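You operate a simulated robot arm through the tools that you are given. There is no shell and no other tool.

You are at the controls of a simulated robot arm. One attempt, no reset.

Task
Put things in order on the heater bench top. At the end: the grey meter carton stands where the green rubbing block stood; the green rubbing block stands where the yellow bolt bag (marked "BOLTS") stood; the teal scouring pad stands where the grey meter carton stood; the yellow bolt bag stands on top of the heater plate; whatever was shut is shut again. Leave all else as you found it, and nothing knocked over.

It is judged by the outcome, as a careful person would: the job done as asked, and still so three seconds after it is handed in. It fails if anything else is knocked over, pushed out of place, dropped, spilled or broken.

Robot
A 7-joint arm with a two-finger parallel gripper, fixed in place. Base frame: the origin is at the foot of the arm, x ahead of it, y to its left, z up; the work surface is at about z = 850. Units: mm, degrees, N and s.
With the tool pointing down near the work surface it reaches from about 300 to 700 mm from the base axis. Its first joint turns from -66.0 to 66.0 degrees. Payload 1.57 kg.
The TCP is the grasp point between the finger pads, 30 mm short of the fingertips. In the tool frame z runs along the fingers and y along their closing line. The gripper opens to 110 mm. The fingers are 24 mm wide and 12 mm thick; the gripper's body (48 by 112 mm) begins 78 mm behind the TCP.
Orientation is that of the tool frame in the base frame, as a unit quaternion [x, y, z, w]. With the fingers straight down and closing along the base's y, the tool's x points along the base's -x, its y along +y and its z along -z.

Tools
- The arm moves only by the tool jog_arm. Its argument "plan" is one flat list of numbers, 6 for each row, row after row: the shift along the tool's x, y, z in units of 20 mm (1.0 is 20 mm), then the turn, a rotation vector about the tool's x, y, z in units of 8 degrees (1.0 is 8 degrees). In form: [x, y, z, rx, ry, rz, x, y, z, rx, ry, rz, ...]. A call has 1 to 20 rows; each row shifts and turns the commanded pose from where the row before left it, along the tool's axes as they then stand. "fingers" is the opening, from 0 (shut) to 1 (fully open), set as the call begins (left out, the last holds). A call with a number of a shift or a turn outside -1 to 1 is refused whole. Each row takes 0.2 s and may step no farther than 50 mm and 8.6 degrees from the row before; otherwise, or with a gripper value out of range, the whole call is refused. A pose out of reach is approached as far as the arm can. The call stops where the force on the tool passes 40 N (or 10 N more than at its start, if that is more) or the arm is blocked; 0.2 s more then pass. Each finger travels about 108 mm/s and halts on what it meets, pressing with about 42 N; the grip force reading is that of the motor and also rises with nothing between the fingers. The clock runs only during rows and for 0.2 s after the last one: add rows that do not move to give the fingers time. The reply holds the time, the measured pose of the TCP, the force on the tool along the base axes, the opening and the grip force, in the units named above and with some noise, with the torque about the TCP (base axes, N m) and any sound that the robot's microphone picked up.
- Cameras (640 x 400 px; columns grow to the right, rows downward): "scene" is fixed at [166.3, -407.5, 1387]; the picture's right is [0.80, -0.60, 0.00], its down [-0.39, -0.52, -0.76] and it looks along [0.46, 0.60, -0.65] (base axes); focal length 323 px, centre (320, 200). "wrist" rides on the gripper at [70, 16, -141] in the tool frame; the picture's right is [-0.23, 0.97, 0.00], its down [-0.85, -0.20, -0.48] and it looks along [-0.47, -0.11, 0.88] (tool axes); focal length 222 px, centre (320, 200). There is no depth. A picture from a camera that has moved, and an enlarged one, comes with that camera's place and axes in the base frame and with its lens. The place of the scene camera against the robot may be out by one fixed shift of up to 25 mm in any direction.
- camera(camera): a new picture of that camera. The clock stands still meanwhile.
- close_up(camera, box): a new picture of the part [left, top, right, bottom] of that camera's present view, enlarged. The clock stands still meanwhile.
- finish_job(): hands the job in; it is judged then, once.

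Places have to be worked out from the pictures, the camera data and where the tool is seen. Open the gripper and draw the arm clear of the work before you hand the job in, unless the task says otherwise.

The tools are called by a JSON object that holds its "api" and its "payload". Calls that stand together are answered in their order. jog_arm: Moves the arm, as the interface text tells. Its arguments: {"type":"object","properties":{"plan":{"type":"array","items":{"type":"number"}},"fingers":{"type":"number"}},"required":["plan"]} The other tools are called the same way: camera (camera) takes a picture; close_up (camera, box) takes an enlarged picture of a part of a camera's view; finish_job () hands the job in.

At the start:

```text
clock: 0.0
eef_pos: [338.8, -35.2, 1140.4]
orientation: [0.0, 1.0, 0.0, 0.0]
contact_force: [-0.5, 0.8, -0.4]
torque: [0.02, -0.01, 0.02]
gripper_width: 110.2
gripper_force: 0.0
```

scene: 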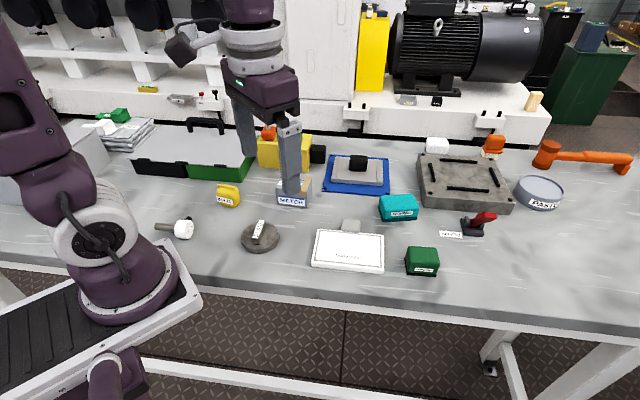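
wrist: 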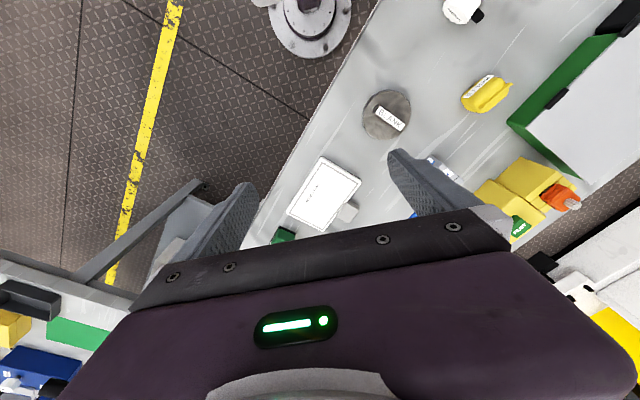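

I start by looking closer at the bench to identify the objects.

{"api": "close_up", "payload": {"camera": "scene", "box": [140, 120, 360, 280]}}

{"api": "close_up", "payload": {"camera": "scene", "box": [300, 120, 460, 280]}}

{"api": "close_up", "payload": {"camera": "scene", "box": [400, 110, 640, 260]}}

{"api": "close_up", "payload": {"camera": "scene", "box": [0, 80, 240, 240]}}

```text
2.50 times, centred on (250, 200) of scene
camera zoom: at [166.3, -407.5, 1387.0], right [0.8, -0.6, 0.0], down [-0.39, -0.52, -0.76], along [0.46, 0.6, -0.65], focal length 807 px, centre (495, 200)
```

zoom: 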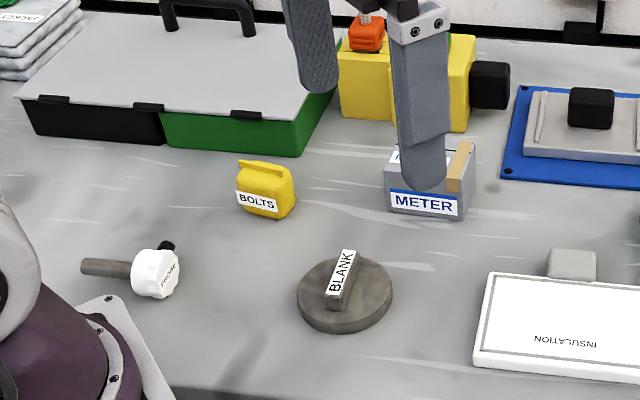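

```text
2.50 times, centred on (380, 200) of scene
camera zoom: at [166.3, -407.5, 1387.0], right [0.8, -0.6, 0.0], down [-0.39, -0.52, -0.76], along [0.46, 0.6, -0.65], focal length 807 px, centre (170, 200)
```

zoom: 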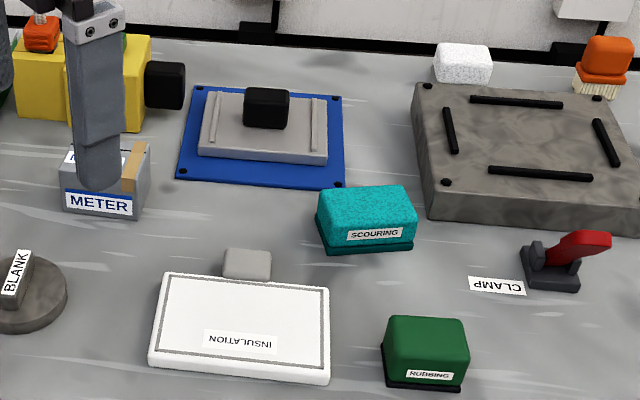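

```text
2.67 times, centred on (520, 185) of scene
camera zoom: at [166.3, -407.5, 1387.0], right [0.8, -0.6, 0.0], down [-0.39, -0.52, -0.76], along [0.46, 0.6, -0.65], focal length 861 px, centre (-213, 240)
```

zoom: 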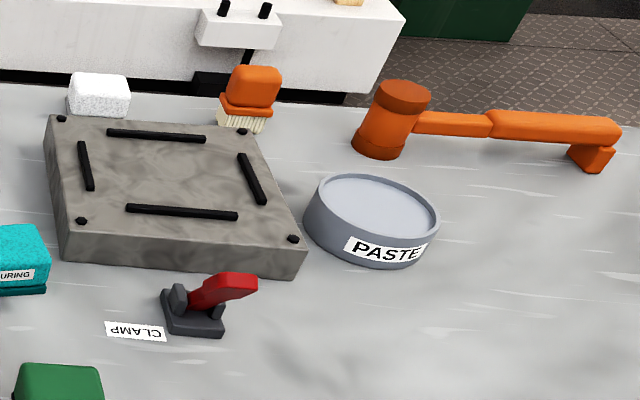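

```text
2.50 times, centred on (120, 160) of scene
camera zoom: at [166.3, -407.5, 1387.0], right [0.8, -0.6, 0.0], down [-0.39, -0.52, -0.76], along [0.46, 0.6, -0.65], focal length 807 px, centre (820, 300)
```

zoom: 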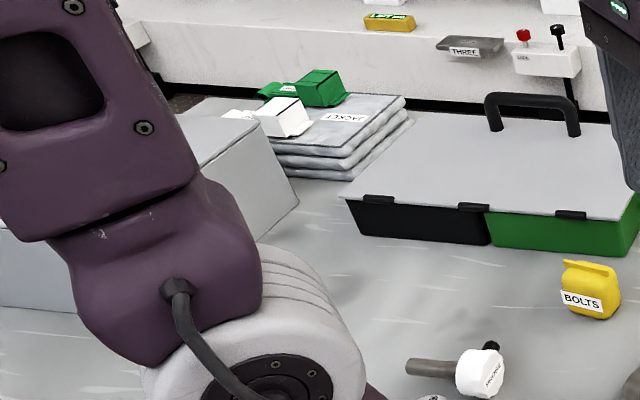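

The bench shows the meter carton, scouring pad, rubbing block and bolt bag. The heater plate isn't obvious yet (blue base with a knobbed plate, slotted slab, or something under the insulation). I'll keep the arm high and move out for a better wrist view.

{"api": "jog_arm", "payload": {"plan": [-1, 0.8, 0, 0, 0, 0, -1, 0.8, 0, 0, 0, 0, -1, 0.8, 0, 0, 0, 0, -1, 0.8, 0, 0, 0, 0, -1, 0.8, 0, 0, 0, 0], "fingers": 1}}

```text
clock: 1.2
eef_pos: [438.0, 46.2, 1141.1]
orientation: [0.0, 1.0, 0.0, 0.0]
contact_force: [0.2, 0.4, 0.7]
torque: [-0.04, 0.0, 0.02]
gripper_width: 109.9
gripper_force: 0.0
```

Arm moved freely. I take pictures from both cameras.

{"api": "camera", "payload": {"camera": "wrist"}}

{"api": "camera", "payload": {"camera": "scene"}}

```text
taken
camera wrist: at [368.0, 62.4, 1282.1], right [0.23, 0.97, 0.0], down [0.85, -0.2, 0.48], along [0.47, -0.11, -0.88], focal length 222 px, centre (320, 200)
```

wrist: 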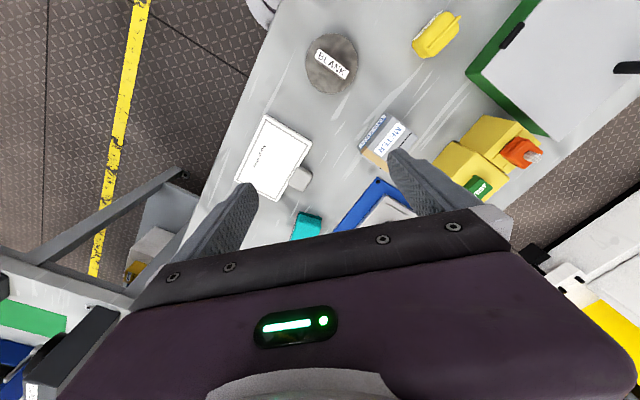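

```text
taken
```

scene: 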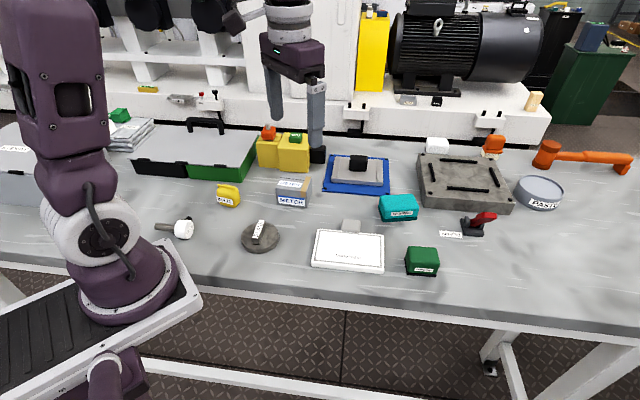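

{"api": "close_up", "payload": {"camera": "scene", "box": [240, 110, 400, 210]}}

{"api": "close_up", "payload": {"camera": "scene", "box": [300, 130, 400, 200]}}

{"api": "close_up", "payload": {"camera": "wrist", "box": [300, 80, 560, 240]}}

{"api": "close_up", "payload": {"camera": "scene", "box": [300, 210, 400, 280]}}

```text
4.00 times, centred on (320, 160) of scene
camera zoom: at [166.3, -407.5, 1387.0], right [0.8, -0.6, 0.0], down [-0.39, -0.52, -0.76], along [0.46, 0.6, -0.65], focal length 1292 px, centre (320, 360)
```

zoom: 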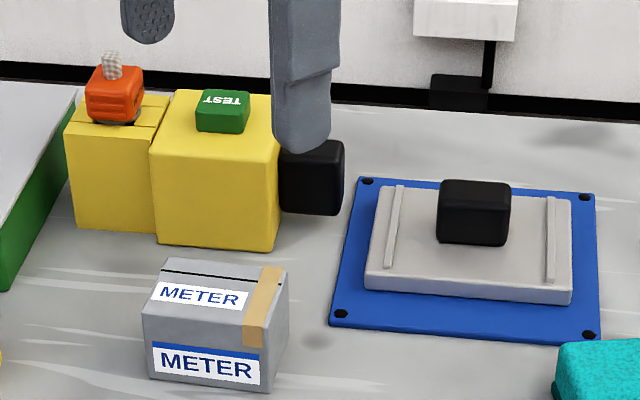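

```text
5.71 times, centred on (350, 165) of scene
camera zoom: at [166.3, -407.5, 1387.0], right [0.8, -0.6, 0.0], down [-0.39, -0.52, -0.76], along [0.46, 0.6, -0.65], focal length 1845 px, centre (149, 400)
```

zoom: 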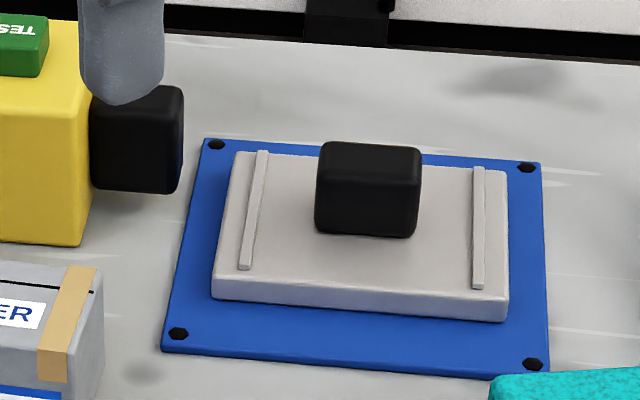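

```text
2.46 times, centred on (430, 160) of wrist
camera zoom: at [368.0, 62.4, 1282.1], right [0.23, 0.97, 0.0], down [0.85, -0.2, 0.48], along [0.47, -0.11, -0.88], focal length 547 px, centre (49, 298)
```

zoom: 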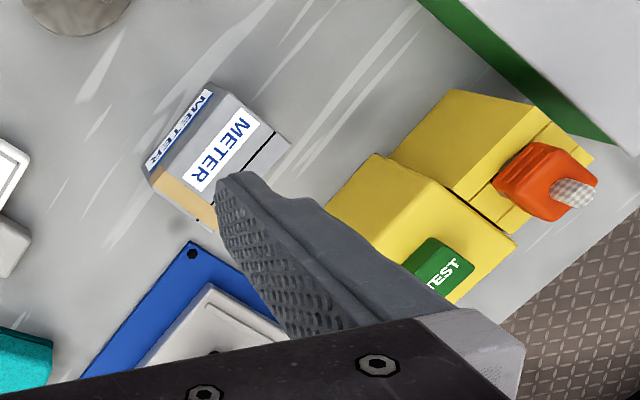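

```text
5.71 times, centred on (350, 245) of scene
camera zoom: at [166.3, -407.5, 1387.0], right [0.8, -0.6, 0.0], down [-0.39, -0.52, -0.76], along [0.46, 0.6, -0.65], focal length 1845 px, centre (149, -57)
```

zoom: 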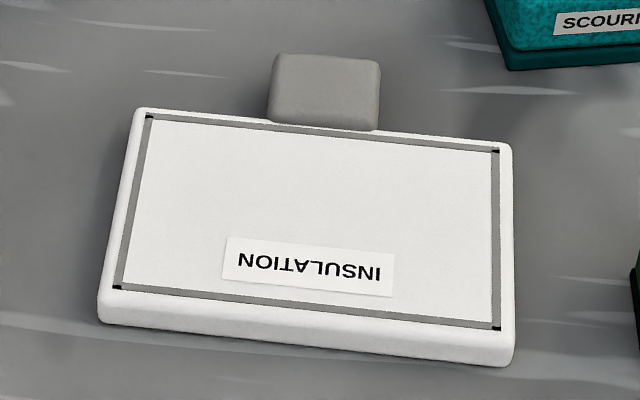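

The blue-based plate with a black knob and the white INSULATION panel both need a closer look. I'll move farther out and somewhat lower to look down onto the blue-based device.

{"api": "jog_arm", "payload": {"plan": [-0.9, 0.3, 0.2, 0, 0, 0, -0.9, 0.3, 0.2, 0, 0, 0, -0.9, 0.3, 0.2, 0, 0, 0, -0.9, 0.3, 0.2, 0, 0, 0, -0.9, 0.3, 0.2, 0, 0, 0, -0.9, 0.3, 0.2, 0, 0, 0, -0.9, 0.3, 0.2, 0, 0, 0, -0.9, 0.3, 0.2, 0, 0, 0, -0.9, 0.3, 0.2, 0, 0, 0]}}

```text
clock: 3.2
eef_pos: [601.5, 99.6, 1104.5]
orientation: [0.0, 1.0, 0.0, 0.0]
contact_force: [-0.1, 0.7, -0.8]
torque: [-0.03, 0.0, 0.02]
gripper_width: 109.9
gripper_force: 0.0
```

The arm reached (601, 100, 1104). I look with the wrist camera.

{"api": "camera", "payload": {"camera": "wrist"}}

{"api": "close_up", "payload": {"camera": "wrist", "box": [200, 60, 440, 210]}}

```text
taken
camera wrist: at [530.5, 116.1, 1246.1], right [0.23, 0.97, 0.0], down [0.86, -0.2, 0.48], along [0.47, -0.11, -0.88], focal length 222 px, centre (320, 200)
```

wrist: 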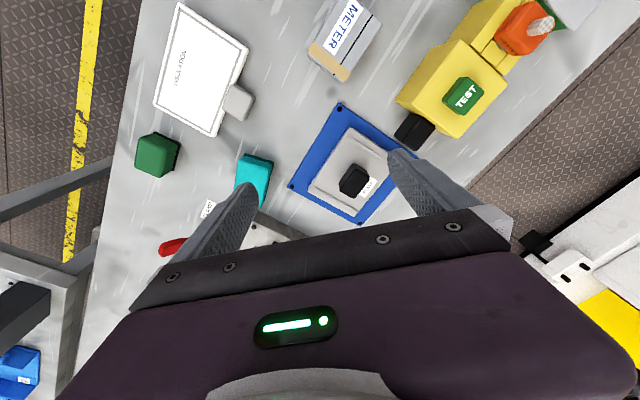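

```text
2.67 times, centred on (320, 135) of wrist
camera zoom: at [530.5, 116.1, 1246.1], right [0.23, 0.97, 0.0], down [0.86, -0.2, 0.48], along [0.47, -0.11, -0.88], focal length 592 px, centre (320, 373)
```

zoom: 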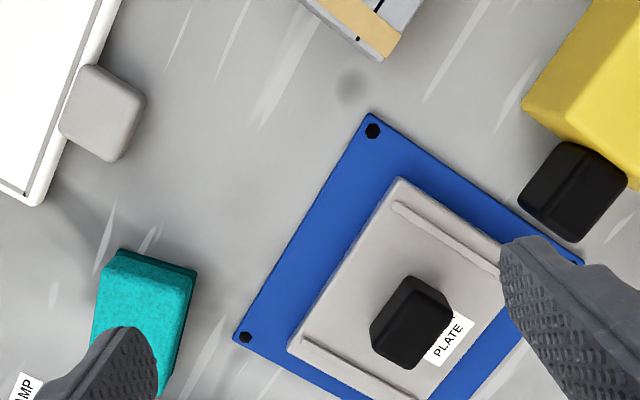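

A label ending in "PLATE" lies behind the black cube on the blue-based device. I zoom in on it.

{"api": "close_up", "payload": {"camera": "wrist", "box": [320, 150, 400, 200]}}

{"api": "close_up", "payload": {"camera": "wrist", "box": [140, 0, 280, 140]}}

{"api": "close_up", "payload": {"camera": "wrist", "box": [380, 20, 560, 150]}}

```text
8.00 times, centred on (360, 175) of wrist
camera zoom: at [530.5, 116.1, 1246.1], right [0.23, 0.97, 0.0], down [0.86, -0.2, 0.48], along [0.47, -0.11, -0.88], focal length 1777 px, centre (0, 400)
```

zoom: 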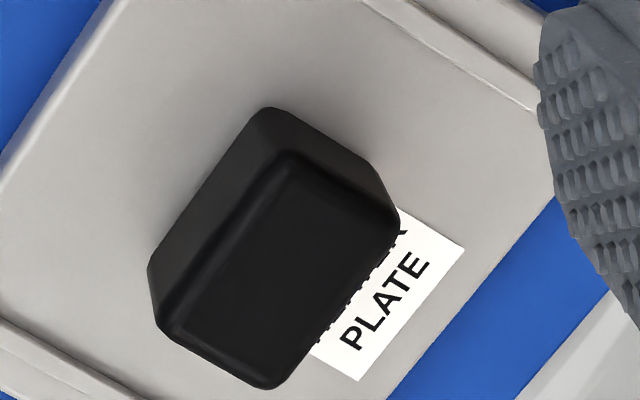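

```text
2.86 times, centred on (210, 70) of wrist
camera zoom: at [530.5, 116.1, 1246.1], right [0.23, 0.97, 0.0], down [0.86, -0.2, 0.48], along [0.47, -0.11, -0.88], focal length 635 px, centre (634, 571)
```

zoom: 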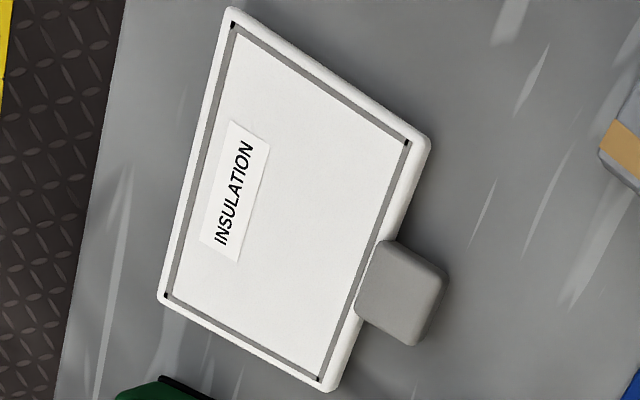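

```text
3.08 times, centred on (470, 85) of wrist
camera zoom: at [530.5, 116.1, 1246.1], right [0.23, 0.97, 0.0], down [0.86, -0.2, 0.48], along [0.47, -0.11, -0.88], focal length 684 px, centre (-142, 554)
```

zoom: 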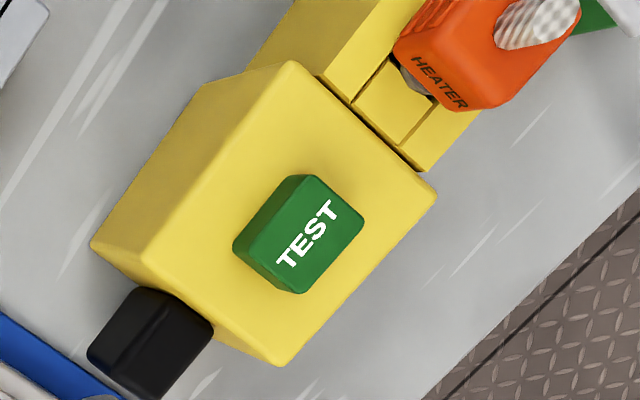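

The label seems to read "...ER PLATE" on the grey plate with the blue base. I'll extend a bit further over it to see behind the black cube.

{"api": "jog_arm", "payload": {"plan": [-1, 0.2, 0, 0, 0, 0, -1, 0.2, 0, 0, 0, 0, -1, 0.2, 0, 0, 0, 0, -1, 0.2, 0, 0, 0, 0]}}

```text
clock: 4.2
eef_pos: [642.9, 105.6, 1101.4]
orientation: [0.0, 1.0, -0.001, 0.0]
contact_force: [0.1, -0.3, 0.1]
torque: [0.0, -0.01, 0.02]
gripper_width: 110.0
gripper_force: 0.1
out of reach, approached as far as the arm can: row 3, 4
```

The reach limit at this height is about 650 mm. I'll lower straight down a bit, where reach grows, and look again.

{"api": "jog_arm", "payload": {"plan": [0, 0, 1, 0, 0, 0, 0, 0, 1, 0, 0, 0, 0, 0, 1, 0, 0, 0, 0, 0, 1, 0, 0, 0]}}

{"api": "camera", "payload": {"camera": "wrist"}}

{"api": "camera", "payload": {"camera": "scene"}}

```text
clock: 5.2
eef_pos: [644.0, 106.5, 1022.6]
orientation: [0.001, 1.0, 0.001, 0.0]
contact_force: [-0.6, -0.1, 0.1]
torque: [-0.02, -0.03, 0.01]
gripper_width: 109.8
gripper_force: 0.0
```

```text
taken
camera wrist: at [573.4, 121.8, 1163.2], right [0.23, 0.97, 0.0], down [0.85, -0.2, 0.48], along [0.47, -0.11, -0.88], focal length 222 px, centre (320, 200)
```

wrist: 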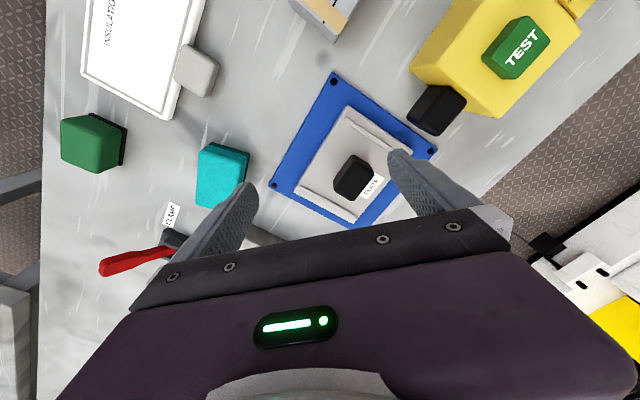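

```text
taken
```

scene: 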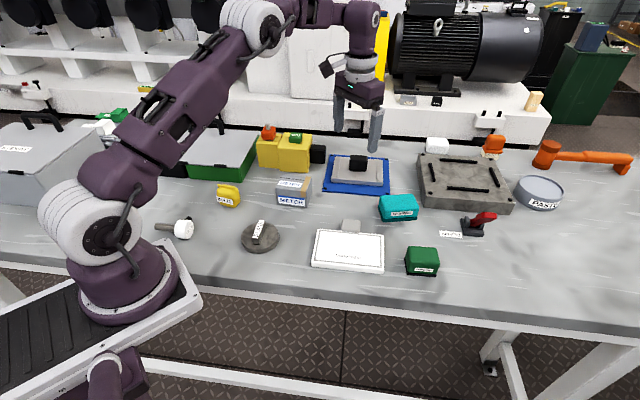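

I zoom in on the plate label, and on the grey box that's now visible at the left of the bench.

{"api": "close_up", "payload": {"camera": "wrist", "box": [260, 70, 440, 230]}}

{"api": "close_up", "payload": {"camera": "scene", "box": [0, 80, 200, 240]}}

{"api": "close_up", "payload": {"camera": "scene", "box": [400, 130, 560, 250]}}

```text
2.50 times, centred on (350, 150) of wrist
camera zoom: at [573.4, 121.8, 1163.2], right [0.23, 0.97, 0.0], down [0.85, -0.2, 0.48], along [0.47, -0.11, -0.88], focal length 555 px, centre (245, 325)
```

zoom: 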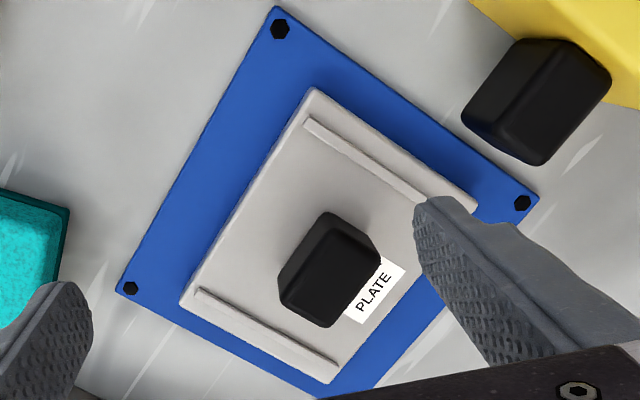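

```text
2.50 times, centred on (100, 160) of scene
camera zoom: at [166.3, -407.5, 1387.0], right [0.8, -0.6, 0.0], down [-0.39, -0.52, -0.76], along [0.46, 0.6, -0.65], focal length 807 px, centre (870, 300)
```

zoom: 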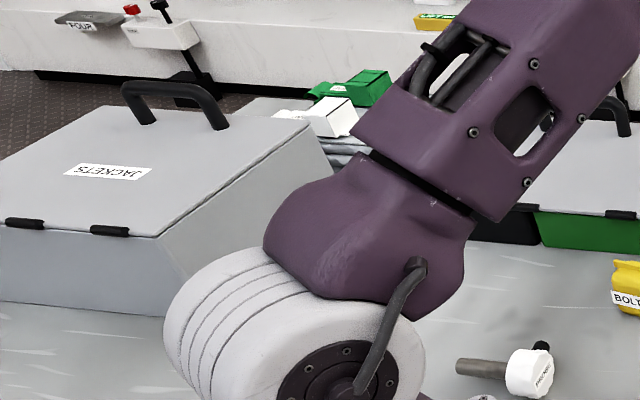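

```text
3.33 times, centred on (480, 190) of scene
camera zoom: at [166.3, -407.5, 1387.0], right [0.8, -0.6, 0.0], down [-0.39, -0.52, -0.76], along [0.46, 0.6, -0.65], focal length 1076 px, centre (-213, 233)
```

zoom: 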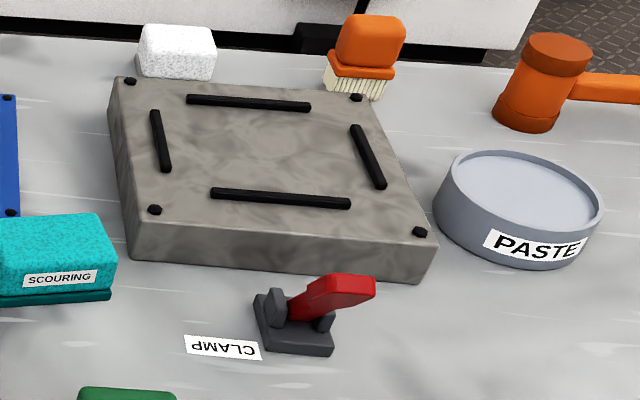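

The label appears to be set just beyond the cube, so the cube may be a knob on that plate. I turn the tool about its axis to bring the camera to a position where the whole label is visible.

{"api": "jog_arm", "payload": {"plan": [0, 0, 0, 0, 0, 1, 0, 0, 0, 0, 0, 1, 0, 0, 0, 0, 0, 1, 0, 0, 0, 0, 0, 1, 0, 0, 0, 0, 0, 1, 0, 0, 0, 0, 0, 1, 0, 0, 0, 0, 0, 1, 0, 0, 0, 0, 0, 1, 0, 0, 0, 0, 0, 1, 0, 0, 0, 0, 0, 1, 0, 0, 0, 0, 0, 1]}}

{"api": "camera", "payload": {"camera": "wrist"}}

```text
clock: 7.6
eef_pos: [643.9, 106.2, 1021.1]
orientation: [0.696, 0.718, 0.001, 0.0]
contact_force: [-0.5, -0.8, -0.6]
torque: [0.01, -0.02, -0.01]
gripper_width: 109.7
gripper_force: 0.0
```

```text
taken
camera wrist: at [657.2, 176.2, 1162.9], right [0.98, -0.2, 0.0], down [-0.17, -0.86, 0.48], along [-0.09, -0.47, -0.88], focal length 222 px, centre (320, 200)
```

wrist: 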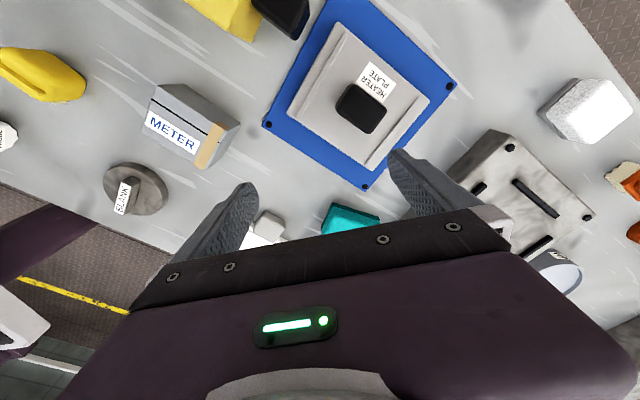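

The label reads "HEATER PLATE". I zoom in on it and on the knob, to understand how the plate is built.

{"api": "close_up", "payload": {"camera": "wrist", "box": [250, 0, 470, 190]}}

{"api": "close_up", "payload": {"camera": "wrist", "box": [310, 40, 430, 150]}}

{"api": "close_up", "payload": {"camera": "wrist", "box": [90, 70, 260, 220]}}

```text
2.11 times, centred on (360, 95) of wrist
camera zoom: at [657.2, 176.2, 1162.9], right [0.98, -0.2, 0.0], down [-0.17, -0.86, 0.48], along [-0.09, -0.47, -0.88], focal length 468 px, centre (236, 421)
```

zoom: 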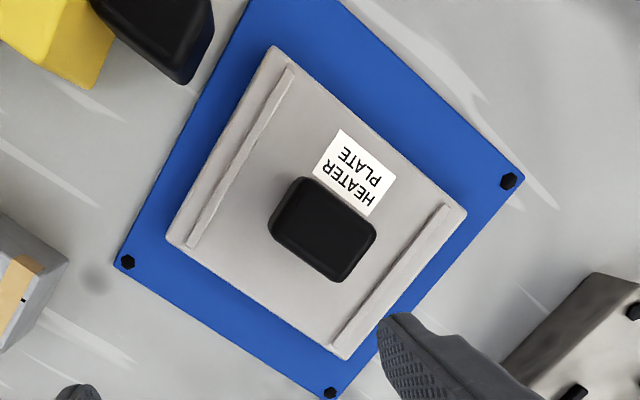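

```text
3.64 times, centred on (370, 95) of wrist
camera zoom: at [657.2, 176.2, 1162.9], right [0.98, -0.2, 0.0], down [-0.17, -0.86, 0.48], along [-0.09, -0.47, -0.88], focal length 808 px, centre (138, 582)
```

zoom: 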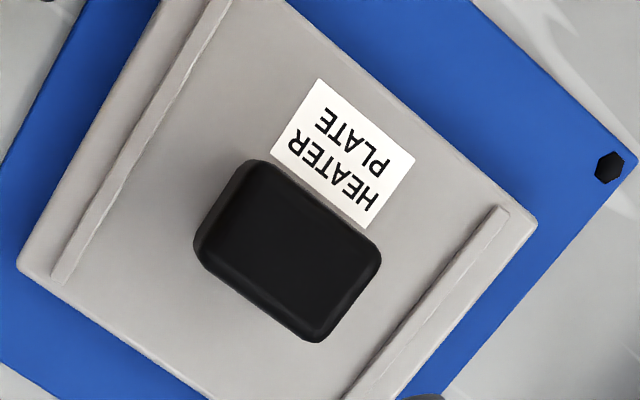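

```text
2.67 times, centred on (175, 145) of wrist
camera zoom: at [657.2, 176.2, 1162.9], right [0.98, -0.2, 0.0], down [-0.17, -0.86, 0.48], along [-0.09, -0.47, -0.88], focal length 592 px, centre (707, 347)
```

zoom: 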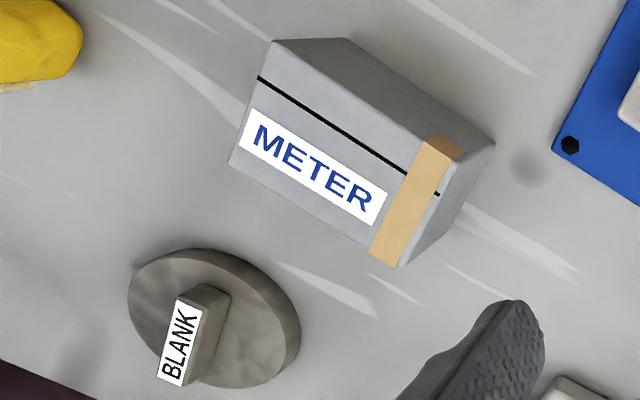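

The plate is clearly the HEATER PLATE: fixed blue flange, grey plate with a black knob in its centre and free plate surface on the side nearest the arm. Now I turn the tool to the bench's 45° axes and move over the bolt bag to inspect it.

{"api": "jog_arm", "payload": {"plan": [0, 0, 0, 0, 0, -1, 0, 0, 0, 0, 0, -1, 0, 0, 0, 0, 0, -1, 0, 0, 0, 0, 0, -1, 0, 0, 0, 0, 0, -1, 0, 0, 0, 0, 0, -0.375, 1, -0.4, 0, 0, 0, 0, 1, -0.4, 0, 0, 0, 0, 1, -0.4, 0, 0, 0, 0, 1, -0.4, 0, 0, 0, 0, 1, -0.4, 0, 0, 0, 0, 1, -0.4, 0, 0, 0, 0, 1, -0.4, 0, 0, 0, 0, 1, -0.4, 0, 0, 0, 0, 1, -0.4, 0, 0, 0, 0, 1, -0.4, 0, 0, 0, 0, 1, -0.4, 0, 0, 0, 0, 1, -0.4, 0, 0, 0, 0, 1, -0.4, 0, 0, 0, 0, 1, -0.4, 0, 0, 0, 0]}}

{"api": "camera", "payload": {"camera": "wrist"}}

```text
clock: 11.8
eef_pos: [365.0, 225.9, 1021.8]
orientation: [0.383, 0.924, 0.001, 0.0]
contact_force: [0.3, -0.3, 0.3]
torque: [0.01, 0.01, -0.03]
gripper_width: 110.0
gripper_force: 0.1
```

```text
taken
camera wrist: at [327.3, 286.0, 1162.7], right [0.85, 0.53, 0.0], down [0.46, -0.75, 0.48], along [0.25, -0.41, -0.88], focal length 222 px, centre (320, 200)
```

wrist: 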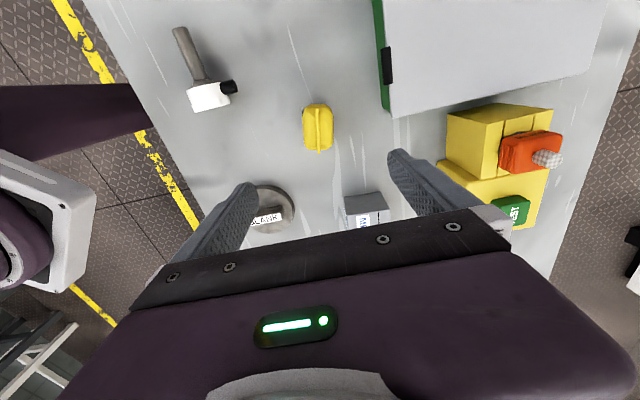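

{"api": "close_up", "payload": {"camera": "wrist", "box": [260, 80, 380, 170]}}

{"api": "close_up", "payload": {"camera": "scene", "box": [190, 150, 330, 230]}}

```text
4.44 times, centred on (320, 125) of wrist
camera zoom: at [327.3, 286.0, 1162.7], right [0.85, 0.53, 0.0], down [0.46, -0.75, 0.48], along [0.25, -0.41, -0.88], focal length 987 px, centre (320, 533)
```

zoom: 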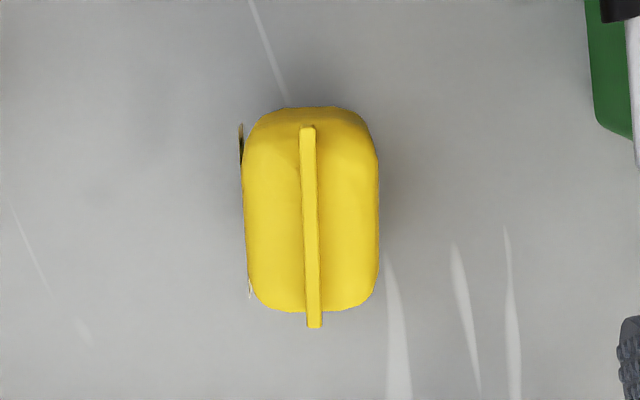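

```text
4.57 times, centred on (260, 190) of scene
camera zoom: at [166.3, -407.5, 1387.0], right [0.8, -0.6, 0.0], down [-0.39, -0.52, -0.76], along [0.46, 0.6, -0.65], focal length 1476 px, centre (594, 246)
```

zoom: 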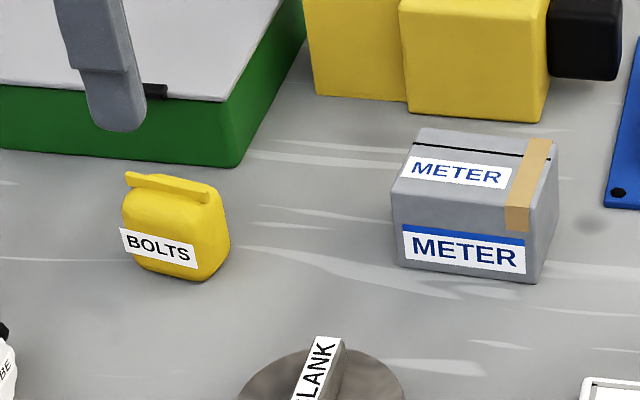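

The bag is about 50 × 36 mm, ~53 mm tall, centred near (353, 239), with its ridge at about -57°. On the heater plate it must fit in the ~40 mm strip in front of the knob, so I'll grip it by its ends; I turn the tool for that and lower to z = 960 above it.

{"api": "jog_arm", "payload": {"plan": [0, 0, 0, 0, 0, -1, 0, 0, 0, 0, 0, -1, 0, 0, 0, 0, 0, -1, 0, 0, 0, 0, 0, -1, 0, 0, 0, 0, 0, -1, 0, 0, 0, 0, 0, -1, 0, 0, 0, 0, 0, -1, 0, 0, 0, 0, 0, -1, 0, 0, 0, 0, 0, -1, 0, 0, 0, 0, 0, -0.775, 0.03, 0.22, 0.77, 0, 0, 0, 0.03, 0.22, 0.77, 0, 0, 0, 0.03, 0.22, 0.77, 0, 0, 0, 0.03, 0.22, 0.77, 0, 0, 0]}}

{"api": "camera", "payload": {"camera": "wrist"}}

{"api": "close_up", "payload": {"camera": "wrist", "box": [240, 100, 400, 220]}}

```text
clock: 14.8
eef_pos: [353.3, 238.1, 959.3]
orientation: [-0.286, 0.958, 0.0, -0.001]
contact_force: [-0.2, -0.5, 0.6]
torque: [-0.03, 0.01, 0.01]
gripper_width: 110.3
gripper_force: 0.1
```

```text
taken
camera wrist: at [286.7, 213.5, 1101.0], right [-0.34, 0.94, 0.0], down [0.82, 0.3, 0.48], along [0.45, 0.16, -0.88], focal length 222 px, centre (320, 200)
```

wrist: 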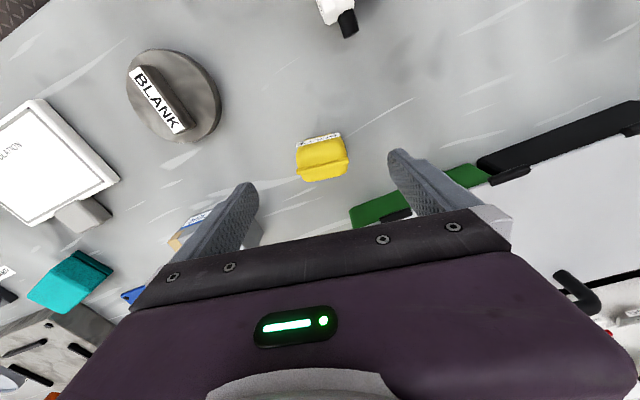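

```text
3.33 times, centred on (320, 160) of wrist
camera zoom: at [286.7, 213.5, 1101.0], right [-0.34, 0.94, 0.0], down [0.82, 0.3, 0.48], along [0.45, 0.16, -0.88], focal length 740 px, centre (320, 333)
```

zoom: 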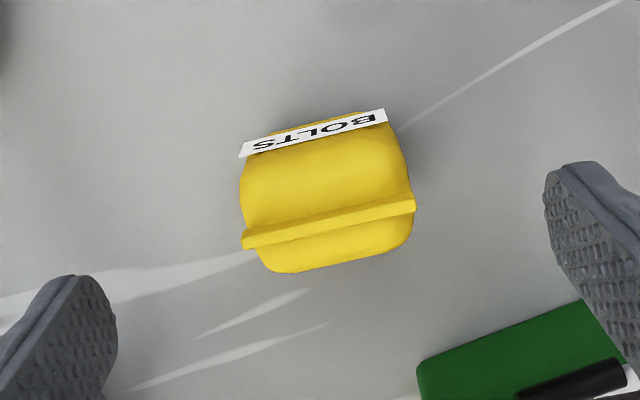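

The bag sits centred between the fingers with 48+ mm clearance to the green case. I make a small centring correction and descend to z ≈ 886 (tips ~6 mm above the bench).

{"api": "jog_arm", "payload": {"plan": [-0.07, 0.05, 0.73, 0, 0, 0, 0, 0, 0.73, 0, 0, 0, 0, 0, 0.73, 0, 0, 0, 0, 0, 0.73, 0, 0, 0, 0, 0, 0.73, 0, 0, 0]}}

{"api": "camera", "payload": {"camera": "wrist"}}

{"api": "camera", "payload": {"camera": "scene"}}

```text
clock: 16.0
eef_pos: [356.0, 240.6, 886.5]
orientation: [-0.285, 0.958, 0.0, 0.0]
contact_force: [-0.4, -0.3, -0.3]
torque: [0.0, 0.01, 0.0]
gripper_width: 110.3
gripper_force: 0.2
```

```text
taken
camera wrist: at [287.9, 215.4, 1028.4], right [-0.34, 0.94, 0.0], down [0.82, 0.3, 0.48], along [0.45, 0.16, -0.88], focal length 222 px, centre (320, 200)
```

wrist: 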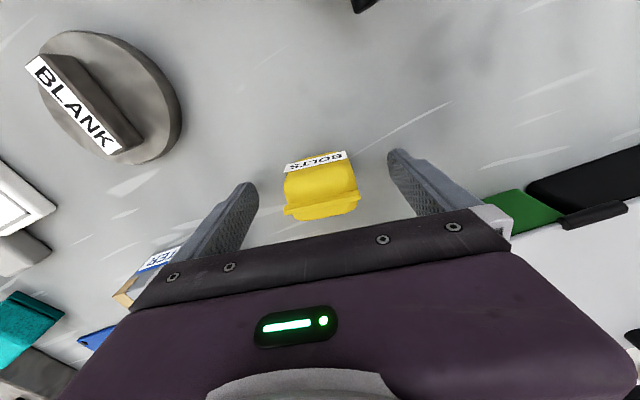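

```text
taken
```

scene: 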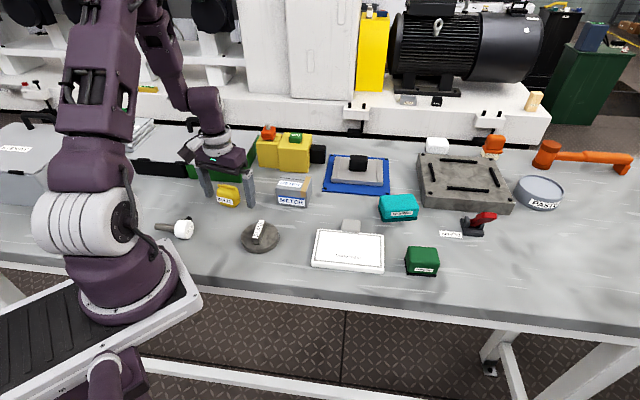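

The fingers straddle the bag's ends and it is centred. I close the gripper.

{"api": "jog_arm", "payload": {"plan": [0, 0, 0, 0, 0, 0, 0, 0, 0, 0, 0, 0, 0, 0, 0, 0, 0, 0, 0, 0, 0, 0, 0, 0], "fingers": 0}}

{"api": "camera", "payload": {"camera": "wrist"}}

```text
clock: 17.0
eef_pos: [355.6, 240.4, 886.8]
orientation: [-0.286, 0.958, 0.0, 0.0]
contact_force: [0.4, 0.3, 0.6]
torque: [-0.01, 0.01, 0.03]
gripper_width: 49.2
gripper_force: 41.8
```

```text
taken
camera wrist: at [287.9, 215.4, 1028.5], right [-0.34, 0.94, 0.0], down [0.82, 0.3, 0.48], along [0.45, 0.16, -0.88], focal length 222 px, centre (320, 200)
```

wrist: 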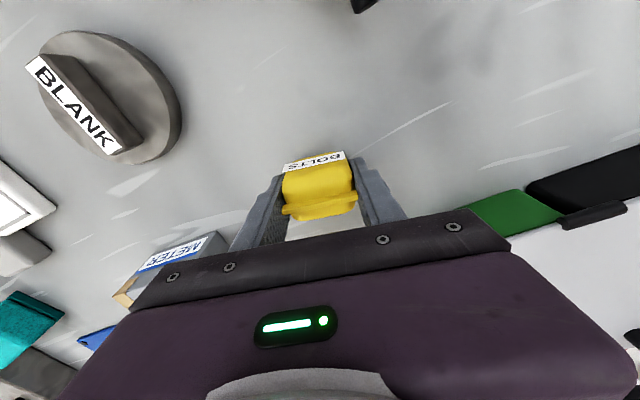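

Grip is firm (width 49 mm, 42 N). I lift straight up.

{"api": "jog_arm", "payload": {"plan": [0, 0, -0.5, 0, 0, 0, 0, 0, -0.9, 0, 0, 0, 0, 0, -0.9, 0, 0, 0, 0, 0, -0.9, 0, 0, 0, 0, 0, -0.9, 0, 0, 0, 0, 0, -0.9, 0, 0, 0, 0, 0, -0.9, 0, 0, 0]}}

{"api": "camera", "payload": {"camera": "wrist"}}

{"api": "close_up", "payload": {"camera": "scene", "box": [150, 100, 350, 240]}}

```text
clock: 18.6
eef_pos: [354.4, 240.1, 1004.9]
orientation: [-0.286, 0.958, 0.001, 0.0]
contact_force: [0.2, -0.3, -0.6]
torque: [0.02, 0.01, 0.03]
gripper_width: 49.1
gripper_force: 42.3
```

```text
taken
camera wrist: at [287.3, 215.4, 1146.0], right [-0.34, 0.94, 0.0], down [0.82, 0.3, 0.48], along [0.45, 0.16, -0.88], focal length 222 px, centre (320, 200)
```

wrist: 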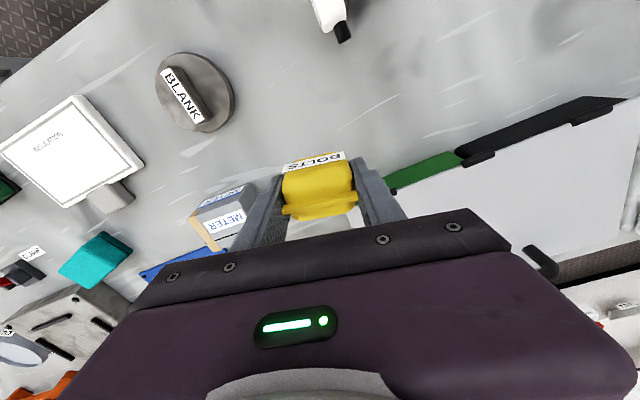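

```text
2.86 times, centred on (250, 170) of scene
camera zoom: at [166.3, -407.5, 1387.0], right [0.8, -0.6, 0.0], down [-0.39, -0.52, -0.76], along [0.46, 0.6, -0.65], focal length 923 px, centre (520, 286)
```

zoom: 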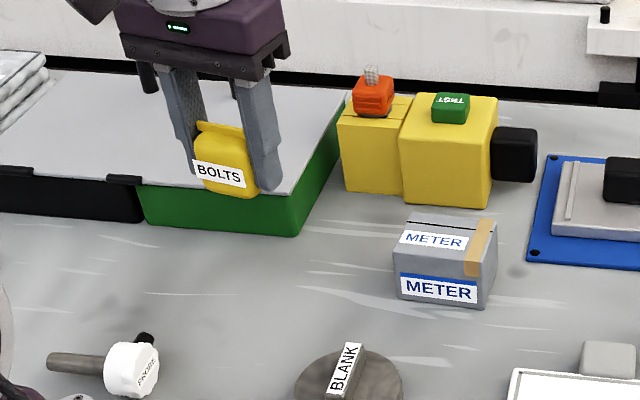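

The bag hangs securely. I turn by 12° to match the heater plate's axis and carry it high to a hover in front of the heater plate.

{"api": "jog_arm", "payload": {"plan": [0, 0, 0, 0, 0, -0.77, 0, 0, 0, 0, 0, -0.77, -0.28, -0.976, 0, 0, 0, 0, -0.28, -0.976, 0, 0, 0, 0, -0.28, -0.976, 0, 0, 0, 0, -0.28, -0.976, 0, 0, 0, 0, -0.28, -0.976, 0, 0, 0, 0, -0.28, -0.976, 0, 0, 0, 0, -0.28, -0.976, 0, 0, 0, 0, -0.28, -0.976, 0, 0, 0, 0, -0.28, -0.976, 0, 0, 0, 0, -0.28, -0.976, 0, 0, 0, 0, -0.28, -0.976, 0, 0, 0, 0, -0.28, -0.976, 0, 0, 0, 0, -0.28, -0.976, 0, 0, 0, 0, -0.28, -0.976, 0, 0, 0, 0, -0.28, -0.976, 0, 0, 0, 0, -0.28, -0.976, 0, 0, 0, 0]}}

{"api": "camera", "payload": {"camera": "wrist"}}

{"api": "camera", "payload": {"camera": "scene"}}

```text
clock: 22.4
eef_pos: [640.8, 85.2, 1003.5]
orientation: [-0.387, 0.922, 0.0, 0.0]
contact_force: [-0.6, -0.9, -0.8]
torque: [0.03, 0.03, -0.02]
gripper_width: 48.9
gripper_force: 42.2
```

```text
taken
camera wrist: at [579.4, 46.8, 1145.5], right [-0.54, 0.84, 0.0], down [0.74, 0.47, 0.48], along [0.4, 0.26, -0.88], focal length 222 px, centre (320, 200)
```

wrist: 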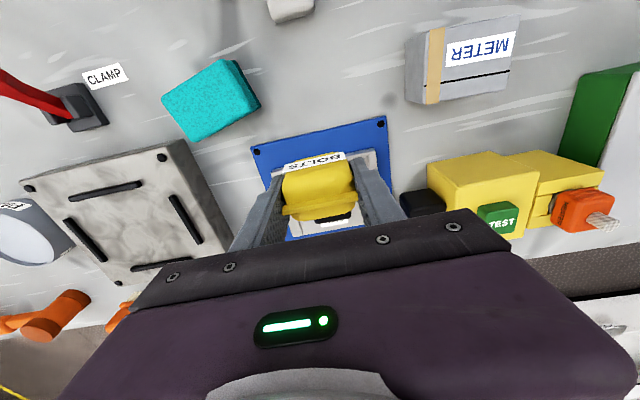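

```text
taken
```

scene: 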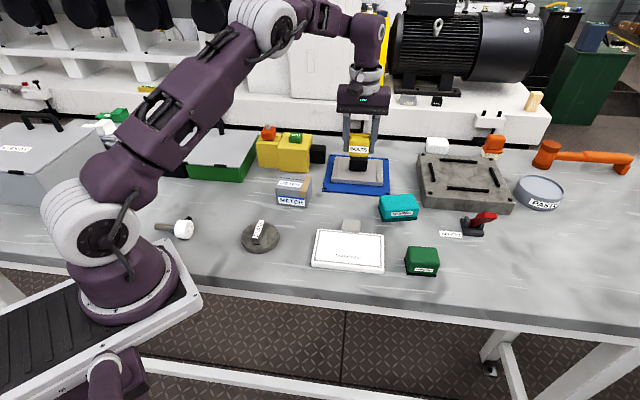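

I zoom in to check the bag in the grip and its alignment with the plate.

{"api": "close_up", "payload": {"camera": "wrist", "box": [230, 100, 410, 250]}}

{"api": "close_up", "payload": {"camera": "scene", "box": [310, 90, 410, 200]}}

```text
2.67 times, centred on (320, 175) of wrist
camera zoom: at [579.4, 46.8, 1145.5], right [-0.54, 0.84, 0.0], down [0.74, 0.47, 0.48], along [0.4, 0.26, -0.88], focal length 592 px, centre (320, 267)
```

zoom: 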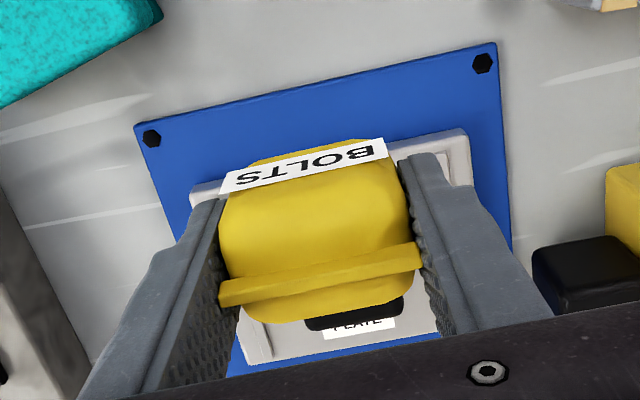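

```text
3.64 times, centred on (360, 145) of scene
camera zoom: at [166.3, -407.5, 1387.0], right [0.8, -0.6, 0.0], down [-0.39, -0.52, -0.76], along [0.46, 0.6, -0.65], focal length 1174 px, centre (174, 400)
```

zoom: 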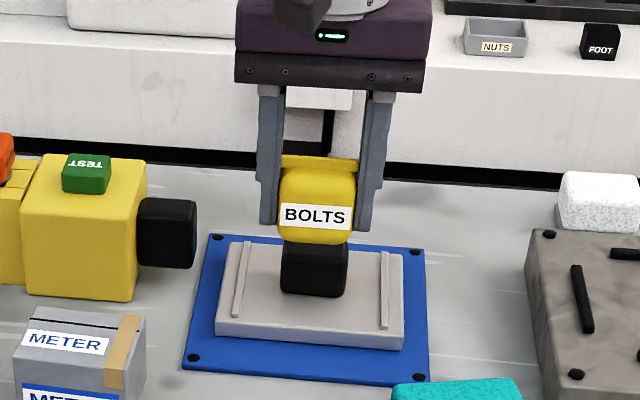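

The plate corners check out against the current view (near edge midpoint ≈ (658, 99), top z ≈ 870; knob's near face ~39 mm behind the edge). I lower to z≈950 and then move forward over the free strip.

{"api": "jog_arm", "payload": {"plan": [0, 0, 0.89, 0, 0, 0, 0, 0, 0.89, 0, 0, 0, 0, 0, 0.89, 0, 0, 0, -0.5, -0.03, 0, 0, 0, 0, -0.5, -0.03, 0, 0, 0, 0, -0.5, -0.03, 0, 0, 0, 0, -0.48, -0.03, 0, 0, 0, 0]}}

{"api": "close_up", "payload": {"camera": "wrist", "box": [220, 100, 420, 250]}}

{"api": "close_up", "payload": {"camera": "scene", "box": [310, 110, 410, 200]}}

```text
clock: 24.0
eef_pos: [670.0, 112.4, 951.8]
orientation: [-0.387, 0.922, 0.0, 0.0]
contact_force: [-0.4, 0.3, -1.2]
torque: [-0.01, -0.01, -0.02]
gripper_width: 49.1
gripper_force: 42.1
```

```text
2.67 times, centred on (320, 175) of wrist
camera zoom: at [609.4, 73.8, 1093.2], right [-0.54, 0.84, 0.0], down [0.74, 0.47, 0.48], along [0.4, 0.26, -0.88], focal length 592 px, centre (320, 267)
```

zoom: 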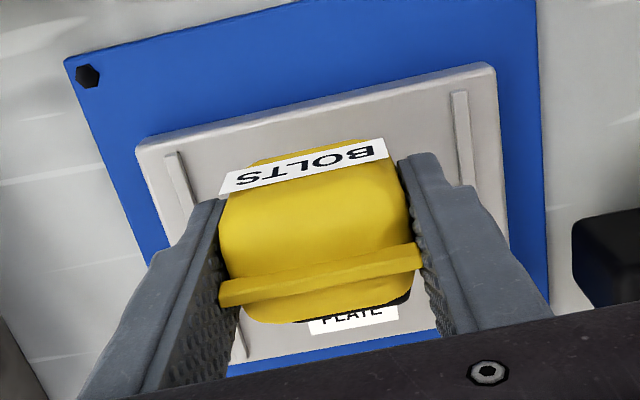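

```text
4.44 times, centred on (360, 155) of scene
camera zoom: at [166.3, -407.5, 1387.0], right [0.8, -0.6, 0.0], down [-0.39, -0.52, -0.76], along [0.46, 0.6, -0.65], focal length 1435 px, centre (142, 400)
```

zoom: 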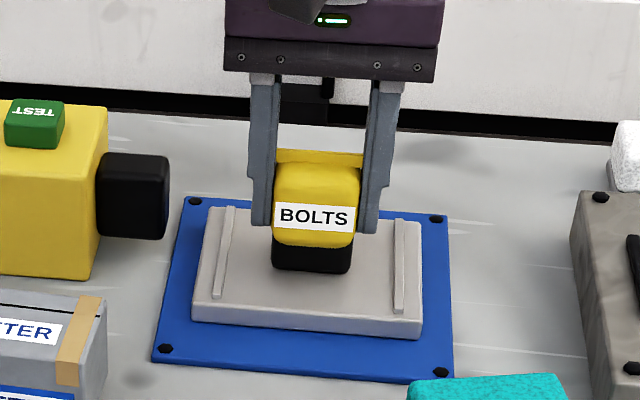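

Alignment is good: the bag should clear the knob by ~4 mm. I descend to z≈912 and check.

{"api": "jog_arm", "payload": {"plan": [0, 0, 0.5, 0, 0, 0, 0, 0, 0.5, 0, 0, 0, 0, 0, 0.5, 0, 0, 0, 0, 0, 0.5, 0, 0, 0]}}

{"api": "close_up", "payload": {"camera": "wrist", "box": [220, 100, 420, 250]}}

{"api": "close_up", "payload": {"camera": "scene", "box": [310, 130, 410, 200]}}

```text
clock: 25.0
eef_pos: [669.4, 110.8, 911.6]
orientation: [-0.387, 0.922, 0.0, 0.0]
contact_force: [0.2, 0.1, -0.6]
torque: [0.01, 0.04, -0.02]
gripper_width: 49.3
gripper_force: 41.8
```

```text
2.67 times, centred on (320, 175) of wrist
camera zoom: at [608.9, 73.3, 1053.2], right [-0.54, 0.84, 0.0], down [0.74, 0.47, 0.48], along [0.4, 0.26, -0.88], focal length 592 px, centre (320, 267)
```

zoom: 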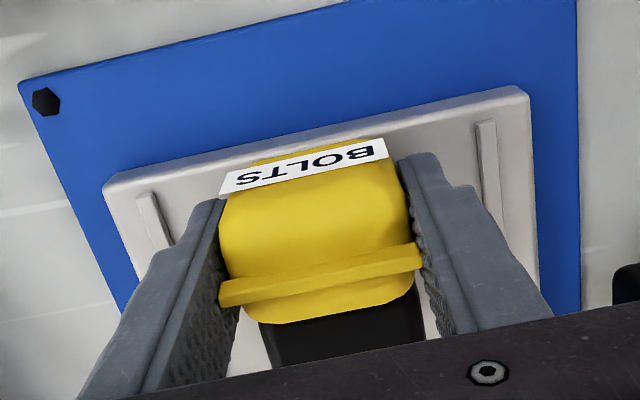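

```text
5.71 times, centred on (360, 165) of scene
camera zoom: at [166.3, -407.5, 1387.0], right [0.8, -0.6, 0.0], down [-0.39, -0.52, -0.76], along [0.46, 0.6, -0.65], focal length 1845 px, centre (91, 400)
```

zoom: 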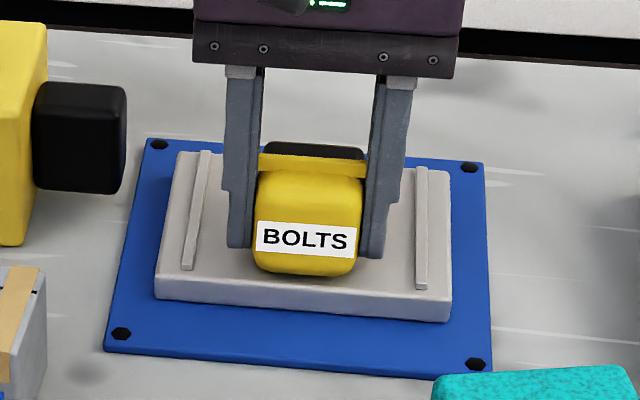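

The bag is just in front of the knob, slightly above the plate, with no contact. I descend the last few millimetres in small steps.

{"api": "jog_arm", "payload": {"plan": [0, 0, 0.1, 0, 0, 0, 0, 0, 0.08, 0, 0, 0]}}

```text
clock: 25.6
eef_pos: [669.7, 111.9, 909.7]
orientation: [-0.387, 0.922, 0.0, 0.001]
contact_force: [-4.3, -0.2, 10.7]
torque: [-0.01, 0.18, 0.02]
gripper_width: 49.1
gripper_force: 42.2
```

Contact felt (≈11 N upward) at z = 909.7, so the bag rests on the plate. I open the fingers moderately to release it.

{"api": "jog_arm", "payload": {"plan": [0, 0, 0, 0, 0, 0, 0, 0, 0, 0, 0, 0, 0, 0, 0, 0, 0, 0], "fingers": 0.66}}

{"api": "close_up", "payload": {"camera": "wrist", "box": [220, 100, 420, 250]}}

{"api": "close_up", "payload": {"camera": "scene", "box": [310, 130, 410, 200]}}

```text
clock: 26.4
eef_pos: [669.0, 112.6, 909.3]
orientation: [-0.386, 0.922, 0.001, -0.001]
contact_force: [0.2, 0.2, 0.1]
torque: [-0.01, 0.01, 0.0]
gripper_width: 72.6
gripper_force: 0.1
```

```text
2.67 times, centred on (320, 175) of wrist
camera zoom: at [609.1, 73.2, 1049.4], right [-0.54, 0.84, 0.0], down [0.74, 0.47, 0.48], along [0.4, 0.26, -0.88], focal length 592 px, centre (320, 267)
```

zoom: 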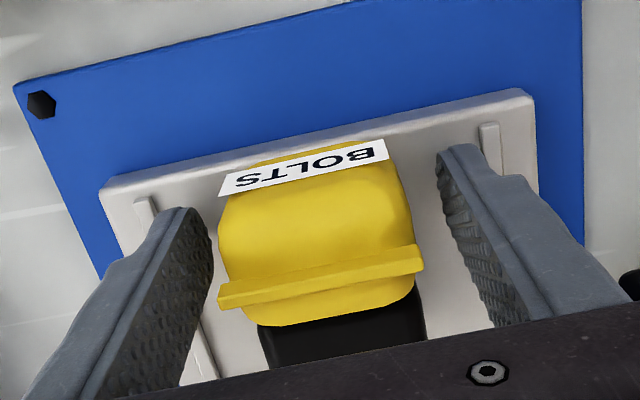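

```text
5.71 times, centred on (360, 165) of scene
camera zoom: at [166.3, -407.5, 1387.0], right [0.8, -0.6, 0.0], down [-0.39, -0.52, -0.76], along [0.46, 0.6, -0.65], focal length 1845 px, centre (91, 400)
```

zoom: 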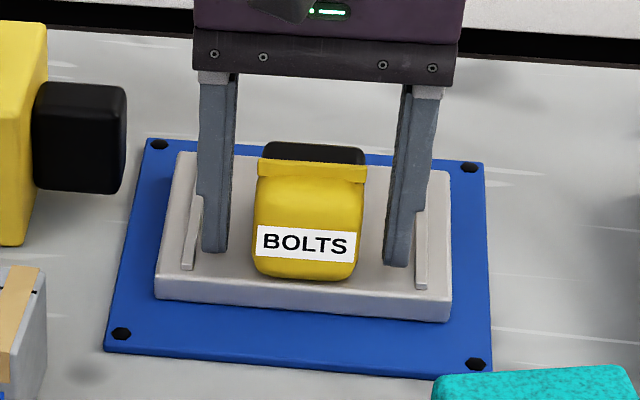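

The bag stands upright on the heater plate in front of the knob. I raise the open gripper straight up and then move over to the green rubbing block.

{"api": "jog_arm", "payload": {"plan": [0, 0, -0.6, 0, 0, 0, 0, 0, -1, 0, 0, 0, 0, 0, -1, 0, 0, 0, 0, 0, -1, 0, 0, 0, 0, 0, -1, 0, 0, 0, 0, 0, -0.6, 0, 0, 0, 1, -0.5, 0, 0, 0, 0, 1, -0.5, 0, 0, 0, 0, 1, -0.5, 0, 0, 0, 0, 1, -0.5, 0, 0, 0, 0, 1, -0.5, 0, 0, 0, 0, 1, -0.5, 0, 0, 0, 0, 1, -0.5, 0, 0, 0, 0, 1, -0.5, 0, 0, 0, 0, 1, -0.5, 0, 0, 0, 0, 1, -0.5, 0, 0, 0, 0, 1, -0.5, 0, 0, 0, 0, 1, -0.5, 0, 0, 0, 0, 1, -0.5, 0, 0, 0, 0]}}

{"api": "camera", "payload": {"camera": "wrist"}}

{"api": "camera", "payload": {"camera": "scene"}}

```text
clock: 30.4
eef_pos: [581.4, -164.8, 1011.4]
orientation: [-0.387, 0.922, 0.0, 0.001]
contact_force: [-0.2, -0.7, 0.2]
torque: [0.01, -0.01, -0.03]
gripper_width: 72.7
gripper_force: 0.0
```

```text
taken
camera wrist: at [520.0, -203.3, 1153.2], right [-0.54, 0.84, 0.0], down [0.74, 0.47, 0.48], along [0.4, 0.26, -0.88], focal length 222 px, centre (320, 200)
```

wrist: 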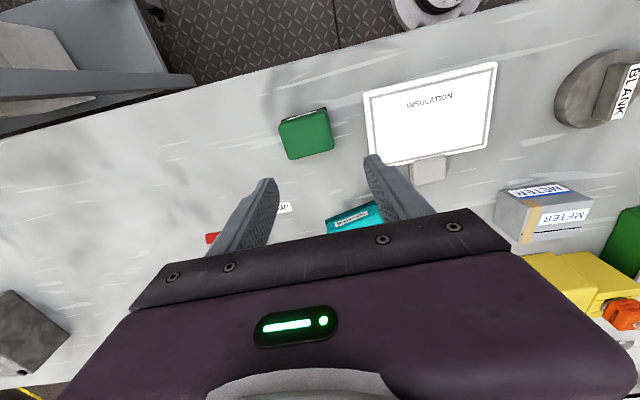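

```text
taken
```

scene: 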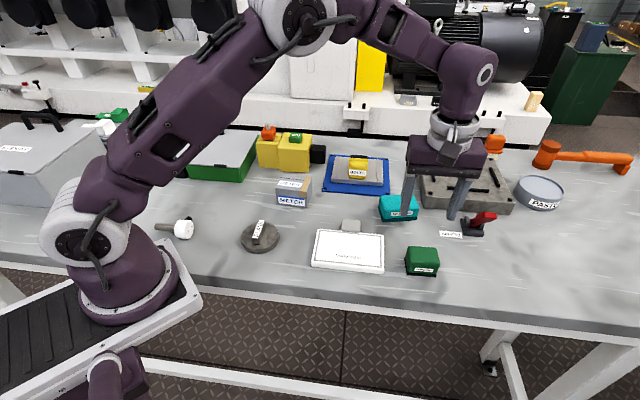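

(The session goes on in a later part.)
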